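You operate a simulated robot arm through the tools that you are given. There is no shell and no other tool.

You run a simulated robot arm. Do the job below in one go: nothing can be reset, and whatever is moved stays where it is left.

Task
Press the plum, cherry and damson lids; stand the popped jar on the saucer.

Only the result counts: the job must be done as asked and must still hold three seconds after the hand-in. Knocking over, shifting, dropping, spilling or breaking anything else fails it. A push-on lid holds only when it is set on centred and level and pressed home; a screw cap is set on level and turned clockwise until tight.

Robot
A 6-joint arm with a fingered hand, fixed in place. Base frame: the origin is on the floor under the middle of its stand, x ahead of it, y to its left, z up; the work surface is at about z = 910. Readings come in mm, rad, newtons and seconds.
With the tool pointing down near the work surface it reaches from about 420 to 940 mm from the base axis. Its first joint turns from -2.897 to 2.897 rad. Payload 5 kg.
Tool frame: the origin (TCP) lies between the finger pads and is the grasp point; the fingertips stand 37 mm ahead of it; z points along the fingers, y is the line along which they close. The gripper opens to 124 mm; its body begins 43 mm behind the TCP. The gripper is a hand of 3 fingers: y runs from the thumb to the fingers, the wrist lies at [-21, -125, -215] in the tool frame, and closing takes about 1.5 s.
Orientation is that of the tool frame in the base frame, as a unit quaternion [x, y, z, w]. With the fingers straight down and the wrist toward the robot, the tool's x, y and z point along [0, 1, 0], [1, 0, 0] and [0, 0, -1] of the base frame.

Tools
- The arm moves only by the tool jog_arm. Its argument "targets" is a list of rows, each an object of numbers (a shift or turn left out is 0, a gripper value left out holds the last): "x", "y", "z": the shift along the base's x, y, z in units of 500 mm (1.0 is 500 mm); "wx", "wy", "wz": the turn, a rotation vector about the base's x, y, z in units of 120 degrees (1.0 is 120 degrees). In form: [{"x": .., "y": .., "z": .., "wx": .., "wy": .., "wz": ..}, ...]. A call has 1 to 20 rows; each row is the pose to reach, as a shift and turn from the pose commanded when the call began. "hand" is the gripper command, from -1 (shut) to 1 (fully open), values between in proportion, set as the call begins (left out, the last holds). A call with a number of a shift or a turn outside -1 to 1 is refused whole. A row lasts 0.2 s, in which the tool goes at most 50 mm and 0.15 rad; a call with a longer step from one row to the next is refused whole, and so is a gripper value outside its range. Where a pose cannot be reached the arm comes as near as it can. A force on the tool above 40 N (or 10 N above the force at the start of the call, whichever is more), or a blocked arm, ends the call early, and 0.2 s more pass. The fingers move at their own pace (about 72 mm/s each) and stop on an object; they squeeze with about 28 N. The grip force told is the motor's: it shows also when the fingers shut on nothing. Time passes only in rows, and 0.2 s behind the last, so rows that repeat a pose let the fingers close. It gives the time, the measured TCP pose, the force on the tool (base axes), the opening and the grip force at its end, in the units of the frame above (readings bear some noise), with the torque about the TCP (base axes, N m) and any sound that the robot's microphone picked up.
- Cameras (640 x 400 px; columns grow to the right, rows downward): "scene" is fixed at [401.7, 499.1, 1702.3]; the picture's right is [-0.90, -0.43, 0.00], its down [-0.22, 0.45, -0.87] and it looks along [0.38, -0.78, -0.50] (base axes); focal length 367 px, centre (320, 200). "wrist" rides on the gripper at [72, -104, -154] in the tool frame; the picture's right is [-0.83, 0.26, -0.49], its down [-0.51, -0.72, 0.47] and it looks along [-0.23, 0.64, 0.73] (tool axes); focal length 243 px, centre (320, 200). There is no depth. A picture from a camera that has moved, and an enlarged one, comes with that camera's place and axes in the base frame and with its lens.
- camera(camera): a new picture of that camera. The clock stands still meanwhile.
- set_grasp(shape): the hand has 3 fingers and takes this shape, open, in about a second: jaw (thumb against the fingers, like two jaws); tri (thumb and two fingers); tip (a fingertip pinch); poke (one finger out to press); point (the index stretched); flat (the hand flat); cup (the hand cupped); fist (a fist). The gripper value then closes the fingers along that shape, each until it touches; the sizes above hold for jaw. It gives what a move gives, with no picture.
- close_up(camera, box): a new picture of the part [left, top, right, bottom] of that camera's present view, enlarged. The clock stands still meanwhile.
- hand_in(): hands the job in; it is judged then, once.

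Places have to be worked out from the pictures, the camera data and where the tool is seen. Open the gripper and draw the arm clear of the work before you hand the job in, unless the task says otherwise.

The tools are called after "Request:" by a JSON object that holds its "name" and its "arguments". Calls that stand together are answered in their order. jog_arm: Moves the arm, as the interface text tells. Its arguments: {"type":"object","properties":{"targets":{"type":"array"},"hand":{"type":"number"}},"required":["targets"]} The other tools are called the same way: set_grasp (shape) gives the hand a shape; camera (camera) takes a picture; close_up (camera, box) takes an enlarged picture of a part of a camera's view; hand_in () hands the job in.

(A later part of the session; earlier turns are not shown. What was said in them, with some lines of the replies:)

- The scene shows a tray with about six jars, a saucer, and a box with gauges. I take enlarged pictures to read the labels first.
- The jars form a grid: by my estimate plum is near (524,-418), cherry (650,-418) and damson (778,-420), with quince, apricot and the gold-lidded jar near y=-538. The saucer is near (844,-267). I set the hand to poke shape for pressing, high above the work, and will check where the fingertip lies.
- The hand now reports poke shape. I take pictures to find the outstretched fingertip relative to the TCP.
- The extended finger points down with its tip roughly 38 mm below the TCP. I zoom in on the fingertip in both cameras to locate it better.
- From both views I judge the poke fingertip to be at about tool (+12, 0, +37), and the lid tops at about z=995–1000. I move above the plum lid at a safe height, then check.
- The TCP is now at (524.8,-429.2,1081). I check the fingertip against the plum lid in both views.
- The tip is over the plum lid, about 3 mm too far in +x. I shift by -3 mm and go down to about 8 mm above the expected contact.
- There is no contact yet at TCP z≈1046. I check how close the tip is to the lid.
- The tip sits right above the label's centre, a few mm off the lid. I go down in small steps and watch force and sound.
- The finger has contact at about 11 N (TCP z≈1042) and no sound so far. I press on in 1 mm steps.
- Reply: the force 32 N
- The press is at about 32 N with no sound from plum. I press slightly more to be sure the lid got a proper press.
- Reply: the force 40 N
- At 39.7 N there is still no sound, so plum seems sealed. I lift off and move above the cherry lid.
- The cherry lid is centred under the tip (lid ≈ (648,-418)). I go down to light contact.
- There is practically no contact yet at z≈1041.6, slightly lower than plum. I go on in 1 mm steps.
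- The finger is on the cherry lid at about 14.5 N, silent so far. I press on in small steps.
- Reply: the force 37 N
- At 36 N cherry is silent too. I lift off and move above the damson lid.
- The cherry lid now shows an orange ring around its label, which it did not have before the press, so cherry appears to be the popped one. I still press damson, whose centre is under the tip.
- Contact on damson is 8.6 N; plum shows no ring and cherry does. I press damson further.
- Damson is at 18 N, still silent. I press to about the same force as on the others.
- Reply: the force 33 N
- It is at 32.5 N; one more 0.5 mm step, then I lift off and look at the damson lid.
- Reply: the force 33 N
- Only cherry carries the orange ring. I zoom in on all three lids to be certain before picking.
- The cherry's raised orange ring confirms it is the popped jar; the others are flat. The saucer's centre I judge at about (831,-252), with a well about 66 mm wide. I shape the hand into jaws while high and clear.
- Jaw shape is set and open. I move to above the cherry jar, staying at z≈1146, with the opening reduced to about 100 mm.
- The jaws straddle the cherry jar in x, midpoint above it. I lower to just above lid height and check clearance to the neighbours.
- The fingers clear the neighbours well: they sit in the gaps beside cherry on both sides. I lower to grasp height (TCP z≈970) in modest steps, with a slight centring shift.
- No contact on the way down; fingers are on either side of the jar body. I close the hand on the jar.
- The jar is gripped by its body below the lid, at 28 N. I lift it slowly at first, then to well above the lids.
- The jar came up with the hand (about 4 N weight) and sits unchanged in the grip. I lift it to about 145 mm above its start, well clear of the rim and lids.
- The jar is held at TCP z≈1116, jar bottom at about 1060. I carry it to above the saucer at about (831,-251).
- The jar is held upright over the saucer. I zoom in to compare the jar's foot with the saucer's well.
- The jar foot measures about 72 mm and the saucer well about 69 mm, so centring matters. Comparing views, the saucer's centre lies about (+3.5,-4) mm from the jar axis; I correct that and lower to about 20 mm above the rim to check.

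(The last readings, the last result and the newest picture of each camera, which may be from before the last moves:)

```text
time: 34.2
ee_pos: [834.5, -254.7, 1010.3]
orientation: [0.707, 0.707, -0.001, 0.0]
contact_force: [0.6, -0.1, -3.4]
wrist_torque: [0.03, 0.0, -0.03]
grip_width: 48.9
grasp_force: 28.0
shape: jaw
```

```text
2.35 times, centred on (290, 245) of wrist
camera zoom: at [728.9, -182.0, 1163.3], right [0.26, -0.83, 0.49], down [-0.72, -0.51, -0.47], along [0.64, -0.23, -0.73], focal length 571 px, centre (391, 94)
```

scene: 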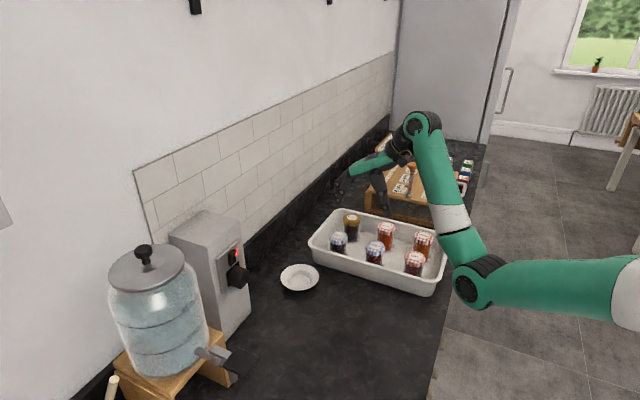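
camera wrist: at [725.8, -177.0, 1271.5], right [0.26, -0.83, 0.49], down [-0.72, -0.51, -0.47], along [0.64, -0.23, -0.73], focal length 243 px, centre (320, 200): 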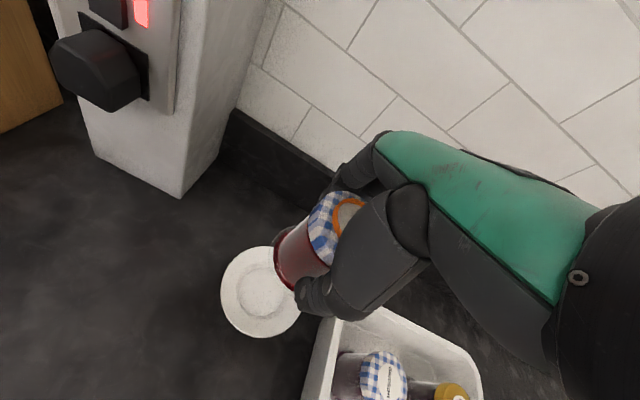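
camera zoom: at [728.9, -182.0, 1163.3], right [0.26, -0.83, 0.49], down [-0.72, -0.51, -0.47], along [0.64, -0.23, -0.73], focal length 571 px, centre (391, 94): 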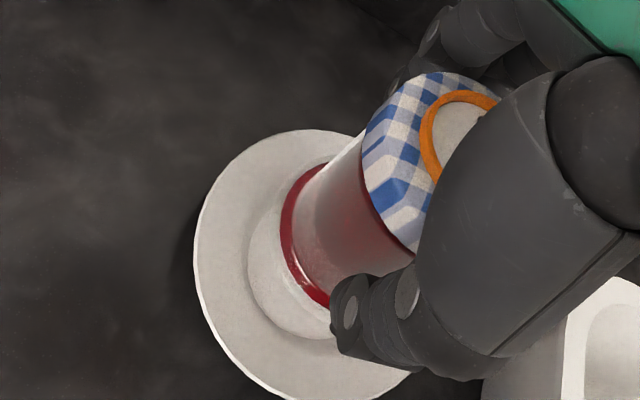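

The jar hangs about 20 mm above the rim, near centre. I zoom in more to compare the foot against the well.

Request:
{"name": "close_up", "arguments": {"camera": "scene", "box": [275, 255, 325, 295]}}

Request:
{"name": "close_up", "arguments": {"camera": "wrist", "box": [240, 200, 360, 320]}}

```text
10.00 times, centred on (300, 275) of scene
camera zoom: at [401.7, 499.1, 1702.3], right [-0.9, -0.43, 0.0], down [-0.22, 0.45, -0.87], along [0.38, -0.78, -0.5], focal length 3667 px, centre (520, -550)
```

zoom: 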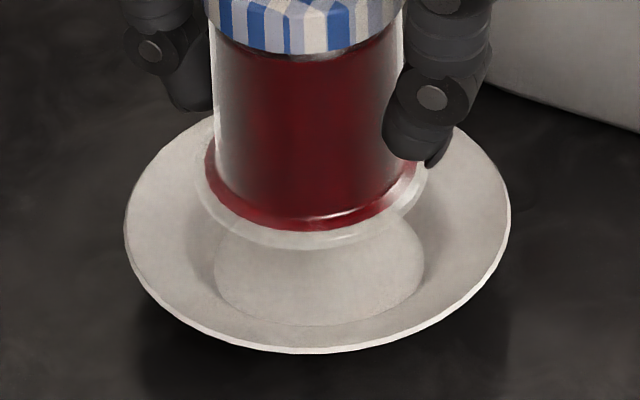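

```text
3.33 times, centred on (300, 260) of wrist
camera zoom: at [728.9, -182.0, 1163.3], right [0.26, -0.83, 0.49], down [-0.72, -0.51, -0.47], along [0.64, -0.23, -0.73], focal length 809 px, centre (387, 0)
```

zoom: 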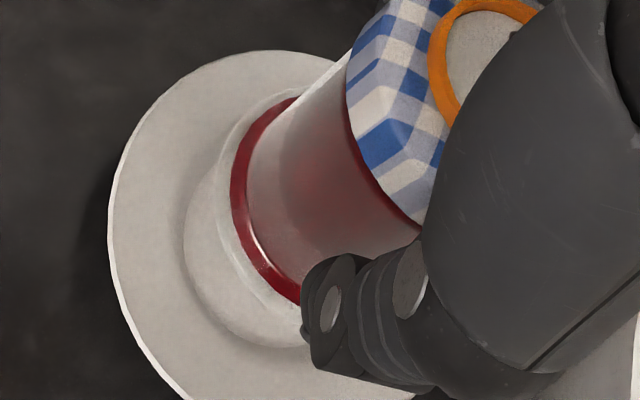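

The jar's foot and the saucer look aligned to within about 1–2 mm in both views. I shift 1 mm in -y and lower to a few mm above the saucer's well.

Request:
{"name": "jog_arm", "arguments": {"targets": [{"y": -0.002, "z": -0.01}, {"y": -0.002, "z": -0.022}, {"y": -0.002, "z": -0.034}, {"y": -0.002, "z": -0.044}, {"y": -0.002, "z": -0.05}, {"y": -0.002, "z": -0.05}]}}

Request:
{"name": "close_up", "arguments": {"camera": "scene", "box": [275, 255, 325, 295]}}

Request:
{"name": "close_up", "arguments": {"camera": "wrist", "box": [240, 200, 360, 320]}}

```text
time: 35.6
ee_pos: [833.7, -255.9, 984.5]
orientation: [0.707, 0.707, 0.0, 0.0]
contact_force: [-0.1, 0.4, -3.0]
wrist_torque: [0.01, 0.02, 0.01]
grip_width: 49.3
grasp_force: 27.6
shape: jaw
```

```text
10.00 times, centred on (300, 275) of scene
camera zoom: at [401.7, 499.1, 1702.3], right [-0.9, -0.43, 0.0], down [-0.22, 0.45, -0.87], along [0.38, -0.78, -0.5], focal length 3667 px, centre (520, -550)
```

zoom: 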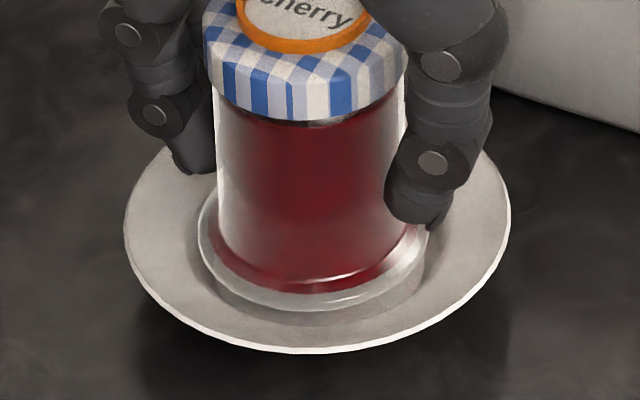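

```text
3.33 times, centred on (300, 260) of wrist
camera zoom: at [729.1, -182.4, 1138.2], right [0.26, -0.83, 0.49], down [-0.72, -0.51, -0.47], along [0.64, -0.23, -0.73], focal length 809 px, centre (387, 0)
```

zoom: 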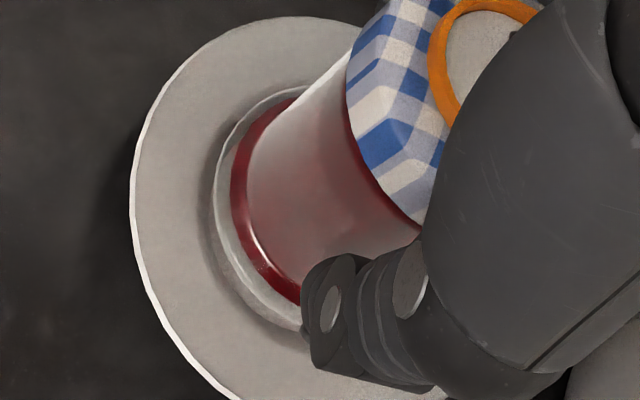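

The foot is roughly 10 mm above the well. I apply a sub-millimetre lateral correction, lower 6 mm more and look again.

Request:
{"name": "jog_arm", "arguments": {"targets": [{"x": -0.001, "y": -0.001, "z": -0.004}, {"x": -0.001, "y": -0.001, "z": -0.008}, {"x": -0.001, "y": -0.001, "z": -0.012}, {"x": -0.001, "y": -0.001, "z": -0.012}]}}

Request:
{"name": "close_up", "arguments": {"camera": "scene", "box": [275, 255, 325, 295]}}

Request:
{"name": "close_up", "arguments": {"camera": "wrist", "box": [240, 200, 330, 300]}}

```text
time: 36.6
ee_pos: [834.0, -255.4, 979.0]
orientation: [0.707, 0.707, 0.001, 0.0]
contact_force: [-2.1, -2.0, 0.7]
wrist_torque: [-0.04, -0.05, -0.02]
grip_width: 49.1
grasp_force: 28.5
shape: jaw
```

```text
10.00 times, centred on (300, 275) of scene
camera zoom: at [401.7, 499.1, 1702.3], right [-0.9, -0.43, 0.0], down [-0.22, 0.45, -0.87], along [0.38, -0.78, -0.5], focal length 3667 px, centre (520, -550)
```

zoom: 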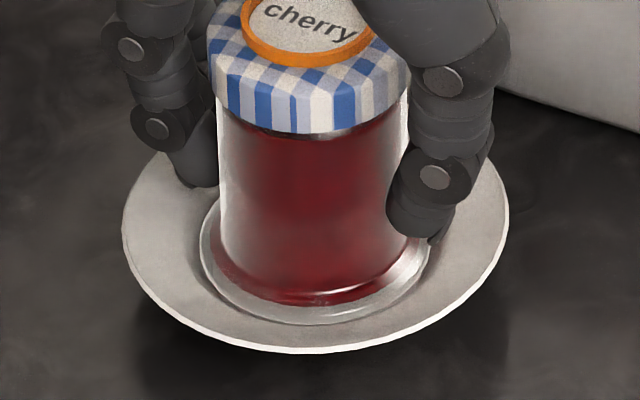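

```text
4.00 times, centred on (285, 250) of wrist
camera zoom: at [728.6, -182.7, 1132.4], right [0.26, -0.83, 0.49], down [-0.72, -0.51, -0.47], along [0.64, -0.23, -0.73], focal length 970 px, centre (460, 0)
```

zoom: 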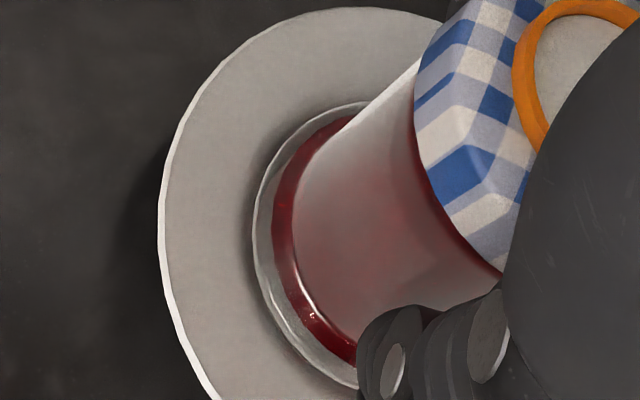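

Contact has begun: the tool feels about (-2,-2) N sideways, meaning the foot touches the well's slope on the +x/+y side. I raise 2 mm, shift (-1.5,-1.5) mm and lower again gently.

Request:
{"name": "jog_arm", "arguments": {"targets": [{"z": 0.004}, {"x": -0.003, "y": -0.003, "z": 0.004}, {"x": -0.003, "y": -0.003, "z": 0.002}, {"x": -0.003, "y": -0.003, "z": 0.0}, {"x": -0.003, "y": -0.003, "z": 0.0}]}}

```text
time: 37.8
ee_pos: [832.1, -258.3, 978.7]
orientation: [0.707, 0.707, 0.0, 0.002]
contact_force: [1.4, 2.3, 2.6]
wrist_torque: [-0.02, 0.0, 0.01]
grip_width: 49.2
grasp_force: 28.5
shape: jaw
```

Now the sideways force is reversed (+1.4,+2.3), so the centre lies between. I raise slightly, shift back 0.7 mm on each axis and lower again.

Request:
{"name": "jog_arm", "arguments": {"targets": [{"z": 0.004}, {"x": 0.0014, "y": 0.0016, "z": 0.004}, {"x": 0.0014, "y": 0.0016, "z": 0.002}, {"x": 0.0014, "y": 0.0016, "z": 0.0}, {"x": 0.0014, "y": 0.0016, "z": 0.0}]}}

```text
time: 39.0
ee_pos: [832.7, -256.4, 978.8]
orientation: [0.707, 0.707, 0.0, 0.0]
contact_force: [-0.8, -3.1, 1.1]
wrist_torque: [-0.05, -0.05, -0.01]
grip_width: 49.1
grasp_force: 27.7
shape: jaw
```

The forces are small and flip within under a millimetre, so the foot is essentially centred. I check the pictures.

Request:
{"name": "close_up", "arguments": {"camera": "scene", "box": [275, 255, 325, 295]}}

Request:
{"name": "close_up", "arguments": {"camera": "wrist", "box": [240, 200, 330, 300]}}

```text
10.00 times, centred on (300, 275) of scene
camera zoom: at [401.7, 499.1, 1702.3], right [-0.9, -0.43, 0.0], down [-0.22, 0.45, -0.87], along [0.38, -0.78, -0.5], focal length 3667 px, centre (520, -550)
```

zoom: 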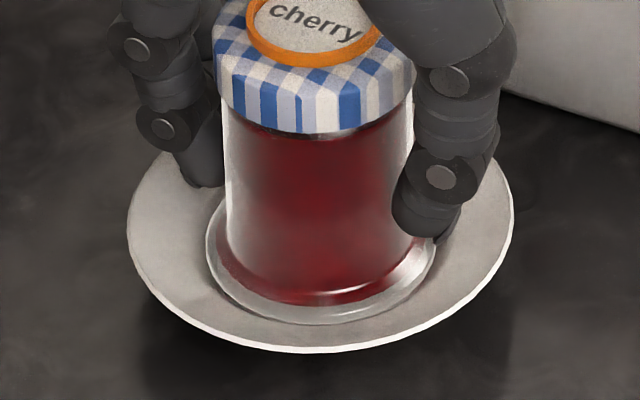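

```text
4.00 times, centred on (285, 250) of wrist
camera zoom: at [727.1, -183.6, 1132.1], right [0.26, -0.83, 0.49], down [-0.72, -0.51, -0.47], along [0.64, -0.23, -0.73], focal length 970 px, centre (460, 0)
```

zoom: 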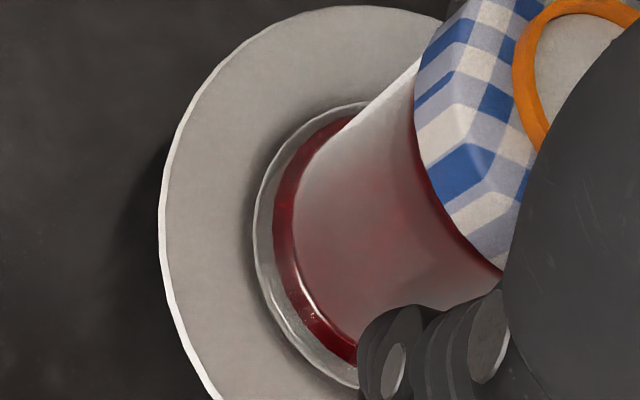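

The saucer follows the jar slightly, and the foot appears centred in it (rim 127–513, foot 205–435 in the zoom). I lower 1 mm more to see whether it's fully seated.

Request:
{"name": "jog_arm", "arguments": {"targets": [{"z": -0.001}, {"z": -0.002}, {"z": -0.002}]}}

```text
time: 39.8
ee_pos: [832.7, -255.6, 978.4]
orientation: [0.707, 0.707, 0.0, 0.001]
contact_force: [-1.3, -4.9, 6.9]
wrist_torque: [-0.11, -0.07, -0.07]
grip_width: 49.6
grasp_force: 28.2
shape: jaw
```

Fy of -4.9 N says the foot still bears on the +y slope. I raise 2.5 mm, shift (-0.2,-0.5) mm, and lower again.

Request:
{"name": "jog_arm", "arguments": {"targets": [{"z": 0.003}, {"z": 0.006}, {"x": -0.0004, "y": -0.001, "z": 0.006}, {"x": -0.0004, "y": -0.001, "z": 0.004}, {"x": -0.0004, "y": -0.001, "z": 0.002}, {"x": -0.0004, "y": -0.001, "z": 0.002}]}}

```text
time: 41.2
ee_pos: [834.1, -256.4, 979.1]
orientation: [0.707, 0.707, 0.0, 0.0]
contact_force: [-0.6, 3.4, 2.7]
wrist_torque: [0.13, 0.06, 0.03]
grip_width: 49.1
grasp_force: 27.8
shape: jaw
```

The side force flips again with a 0.5 mm shift, so the jar is centred to a few tenths of a mm. I set it down another 0.5 mm and check before release.

Request:
{"name": "jog_arm", "arguments": {"targets": [{"x": 0.0, "y": 0.0004, "z": -0.0005}, {"x": 0.0, "y": 0.0004, "z": -0.001}, {"x": 0.0, "y": 0.0004, "z": -0.001}]}}

Request:
{"name": "close_up", "arguments": {"camera": "scene", "box": [265, 235, 335, 295]}}

Request:
{"name": "close_up", "arguments": {"camera": "wrist", "box": [220, 180, 340, 320]}}

```text
time: 42.0
ee_pos: [832.4, -257.6, 978.5]
orientation: [0.707, 0.707, 0.0, 0.0]
contact_force: [1.0, 3.1, 2.8]
wrist_torque: [0.11, -0.01, -0.01]
grip_width: 49.3
grasp_force: 27.8
shape: jaw
```

```text
6.67 times, centred on (300, 265) of scene
camera zoom: at [401.7, 499.1, 1702.3], right [-0.9, -0.43, 0.0], down [-0.22, 0.45, -0.87], along [0.38, -0.78, -0.5], focal length 2445 px, centre (453, -233)
```

zoom: 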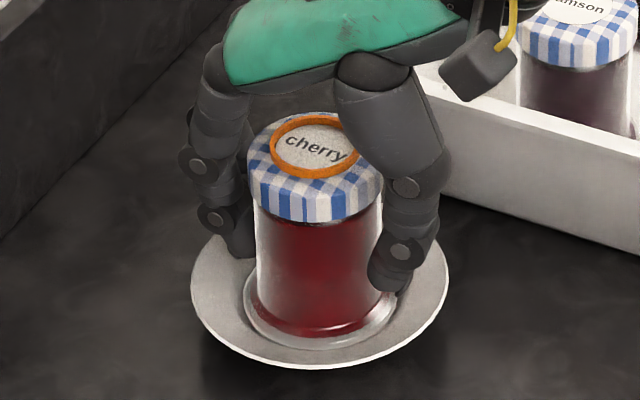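

```text
2.86 times, centred on (280, 250) of wrist
camera zoom: at [727.1, -184.0, 1132.1], right [0.26, -0.83, 0.49], down [-0.72, -0.51, -0.47], along [0.64, -0.23, -0.73], focal length 693 px, centre (434, 57)
```

zoom: 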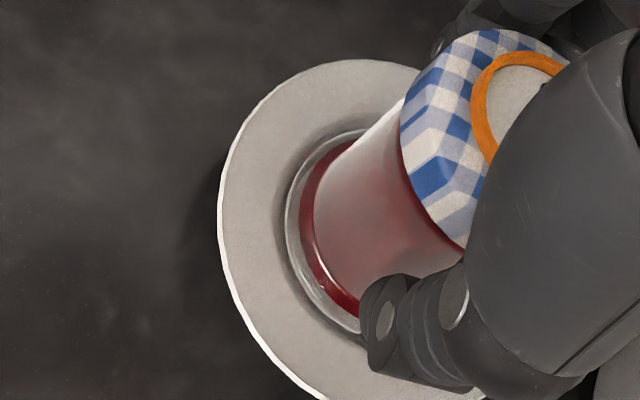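

The jar sits nested and upright in the saucer with its weight fully supported. I open the fingers to about 100 mm.

Request:
{"name": "jog_arm", "arguments": {"targets": [{"z": 0}, {"z": 0}, {"z": 0}, {"z": 0}, {"z": 0}, {"z": 0}], "hand": 0.6}}

Request:
{"name": "close_up", "arguments": {"camera": "scene", "box": [265, 235, 335, 295]}}

Request:
{"name": "close_up", "arguments": {"camera": "wrist", "box": [220, 180, 340, 320]}}

```text
time: 43.4
ee_pos: [833.5, -256.0, 977.8]
orientation: [0.707, 0.707, 0.0, 0.0]
contact_force: [0.3, -0.3, -0.3]
wrist_torque: [0.02, -0.01, 0.02]
grip_width: 98.8
grasp_force: 0.0
shape: jaw
```

```text
6.67 times, centred on (300, 265) of scene
camera zoom: at [401.7, 499.1, 1702.3], right [-0.9, -0.43, 0.0], down [-0.22, 0.45, -0.87], along [0.38, -0.78, -0.5], focal length 2445 px, centre (453, -233)
```

zoom: 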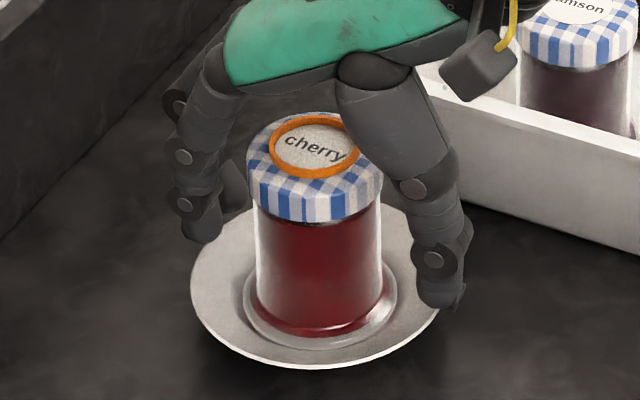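

```text
2.86 times, centred on (280, 250) of wrist
camera zoom: at [727.1, -184.1, 1132.0], right [0.26, -0.83, 0.49], down [-0.72, -0.51, -0.47], along [0.64, -0.23, -0.73], focal length 693 px, centre (434, 57)
```

zoom: 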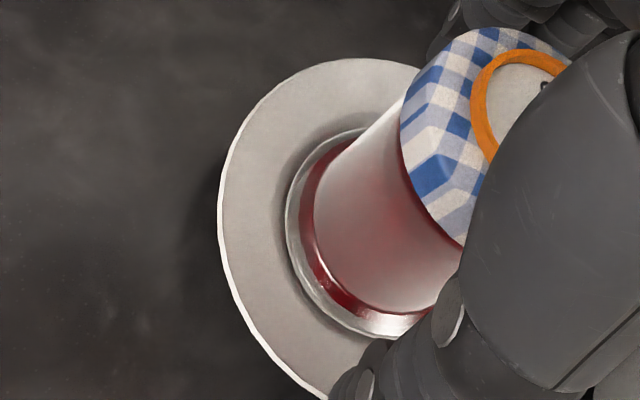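

The jar stands upright on the saucer, free of the fingers. I draw the hand straight up, slowly at first.

Request:
{"name": "jog_arm", "arguments": {"targets": [{"z": 0.01}, {"z": 0.03}, {"z": 0.06}, {"z": 0.1}, {"z": 0.15}, {"z": 0.21}, {"z": 0.28}, {"z": 0.35}, {"z": 0.4}, {"z": 0.4}]}}

Request:
{"name": "close_up", "arguments": {"camera": "scene", "box": [265, 235, 335, 295]}}

Request:
{"name": "camera", "arguments": {"camera": "wrist"}}

Request:
{"name": "camera", "arguments": {"camera": "scene"}}

```text
time: 45.6
ee_pos: [832.0, -259.0, 1178.1]
orientation: [0.707, 0.707, 0.0, 0.0]
contact_force: [-0.2, 0.7, 0.2]
wrist_torque: [0.02, -0.02, -0.02]
grip_width: 98.8
grasp_force: 0.0
shape: jaw
```

```text
6.67 times, centred on (300, 265) of scene
camera zoom: at [401.7, 499.1, 1702.3], right [-0.9, -0.43, 0.0], down [-0.22, 0.45, -0.87], along [0.38, -0.78, -0.5], focal length 2445 px, centre (453, -233)
```

zoom: 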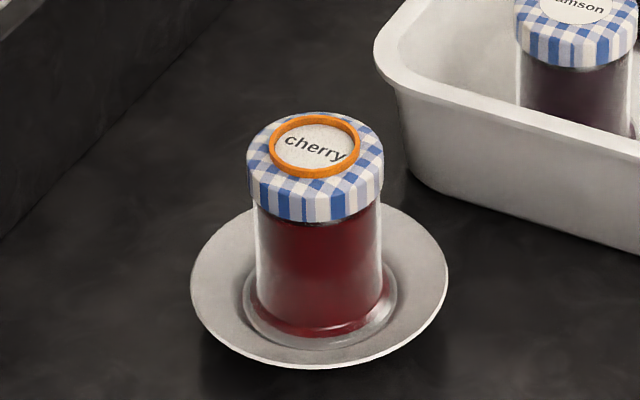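

```text
taken
camera wrist: at [726.8, -185.7, 1331.9], right [0.26, -0.83, 0.49], down [-0.72, -0.51, -0.47], along [0.64, -0.23, -0.73], focal length 243 px, centre (320, 200)
```

wrist: 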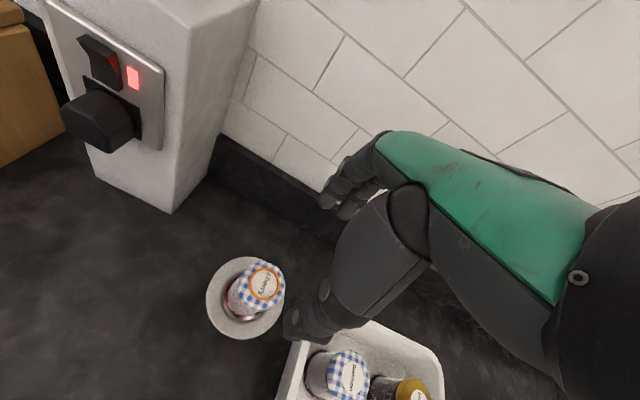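

```text
taken
```

scene: 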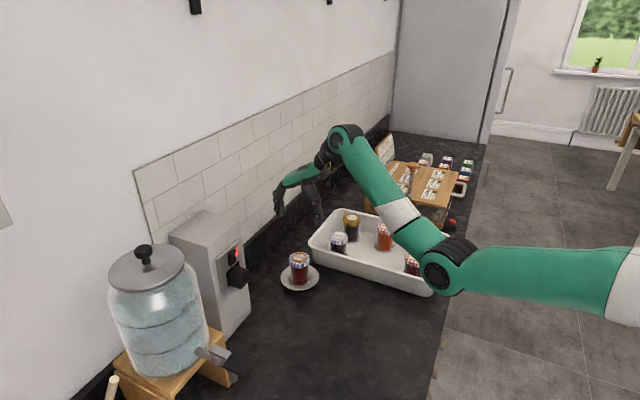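

The cherry jar stands upright on the saucer and nothing else has moved. I draw the arm back up toward its starting place, clear of the work, with the hand open.

Request:
{"name": "jog_arm", "arguments": {"targets": [{"z": 0.04}, {"x": -0.04, "y": -0.01, "z": 0.08}, {"x": -0.1, "y": -0.04, "z": 0.1}, {"x": -0.17, "y": -0.07, "z": 0.11}, {"x": -0.24, "y": -0.1, "z": 0.11}, {"x": -0.3, "y": -0.13, "z": 0.11}, {"x": -0.326, "y": -0.136, "z": 0.11}, {"x": -0.326, "y": -0.136, "z": 0.11}, {"x": -0.326, "y": -0.136, "z": 0.11}], "hand": 1}}

Request:
{"name": "close_up", "arguments": {"camera": "scene", "box": [260, 190, 460, 310]}}

```text
time: 47.6
ee_pos: [668.2, -325.0, 1232.2]
orientation: [0.707, 0.708, 0.0, 0.0]
contact_force: [-0.1, 0.0, 0.3]
wrist_torque: [0.02, 0.01, 0.01]
grip_width: 123.9
grasp_force: 0.1
shape: jaw
```

```text
3.20 times, centred on (360, 250) of scene
camera zoom: at [401.7, 499.1, 1702.3], right [-0.9, -0.43, 0.0], down [-0.22, 0.45, -0.87], along [0.38, -0.78, -0.5], focal length 1174 px, centre (192, 40)
```

zoom: 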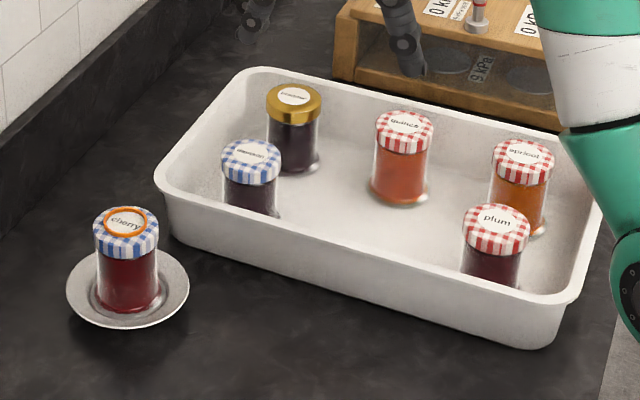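

All three lids were pressed to between 33 and 40 N, and only cherry popped, with its ring raised. It stands upright on the saucer, the other jars are where they were, and the arm is clear with the hand open, so I hand in.

Request:
{"name": "hand_in", "arguments": {}}

```text
The job is handed in.
```

I pressed all three lids, and the cherry jar popped. It now stands upright on the saucer, and the job is handed in; no verdict came back.

- **Presses:** plum was pressed to about 40 N, cherry to about 36 N and damson to about 33 N. The microphone picked up no sound from any of them. I judged cherry to be the popped one because a raised orange ring appeared on its lid after the press; plum and damson stayed flat.
- **Placement:** the jar's foot (about 72 mm) is slightly wider than the flat of the saucer (66–69 mm), so it rests on the edge of the well rather than flat on the bottom. It was steady after release. The saucer shifted by about 1 mm while I centred the jar.
- **Everything else:** the other five jars and the tray look undisturbed in the last picture. The hand is open and the arm is clear of the work.
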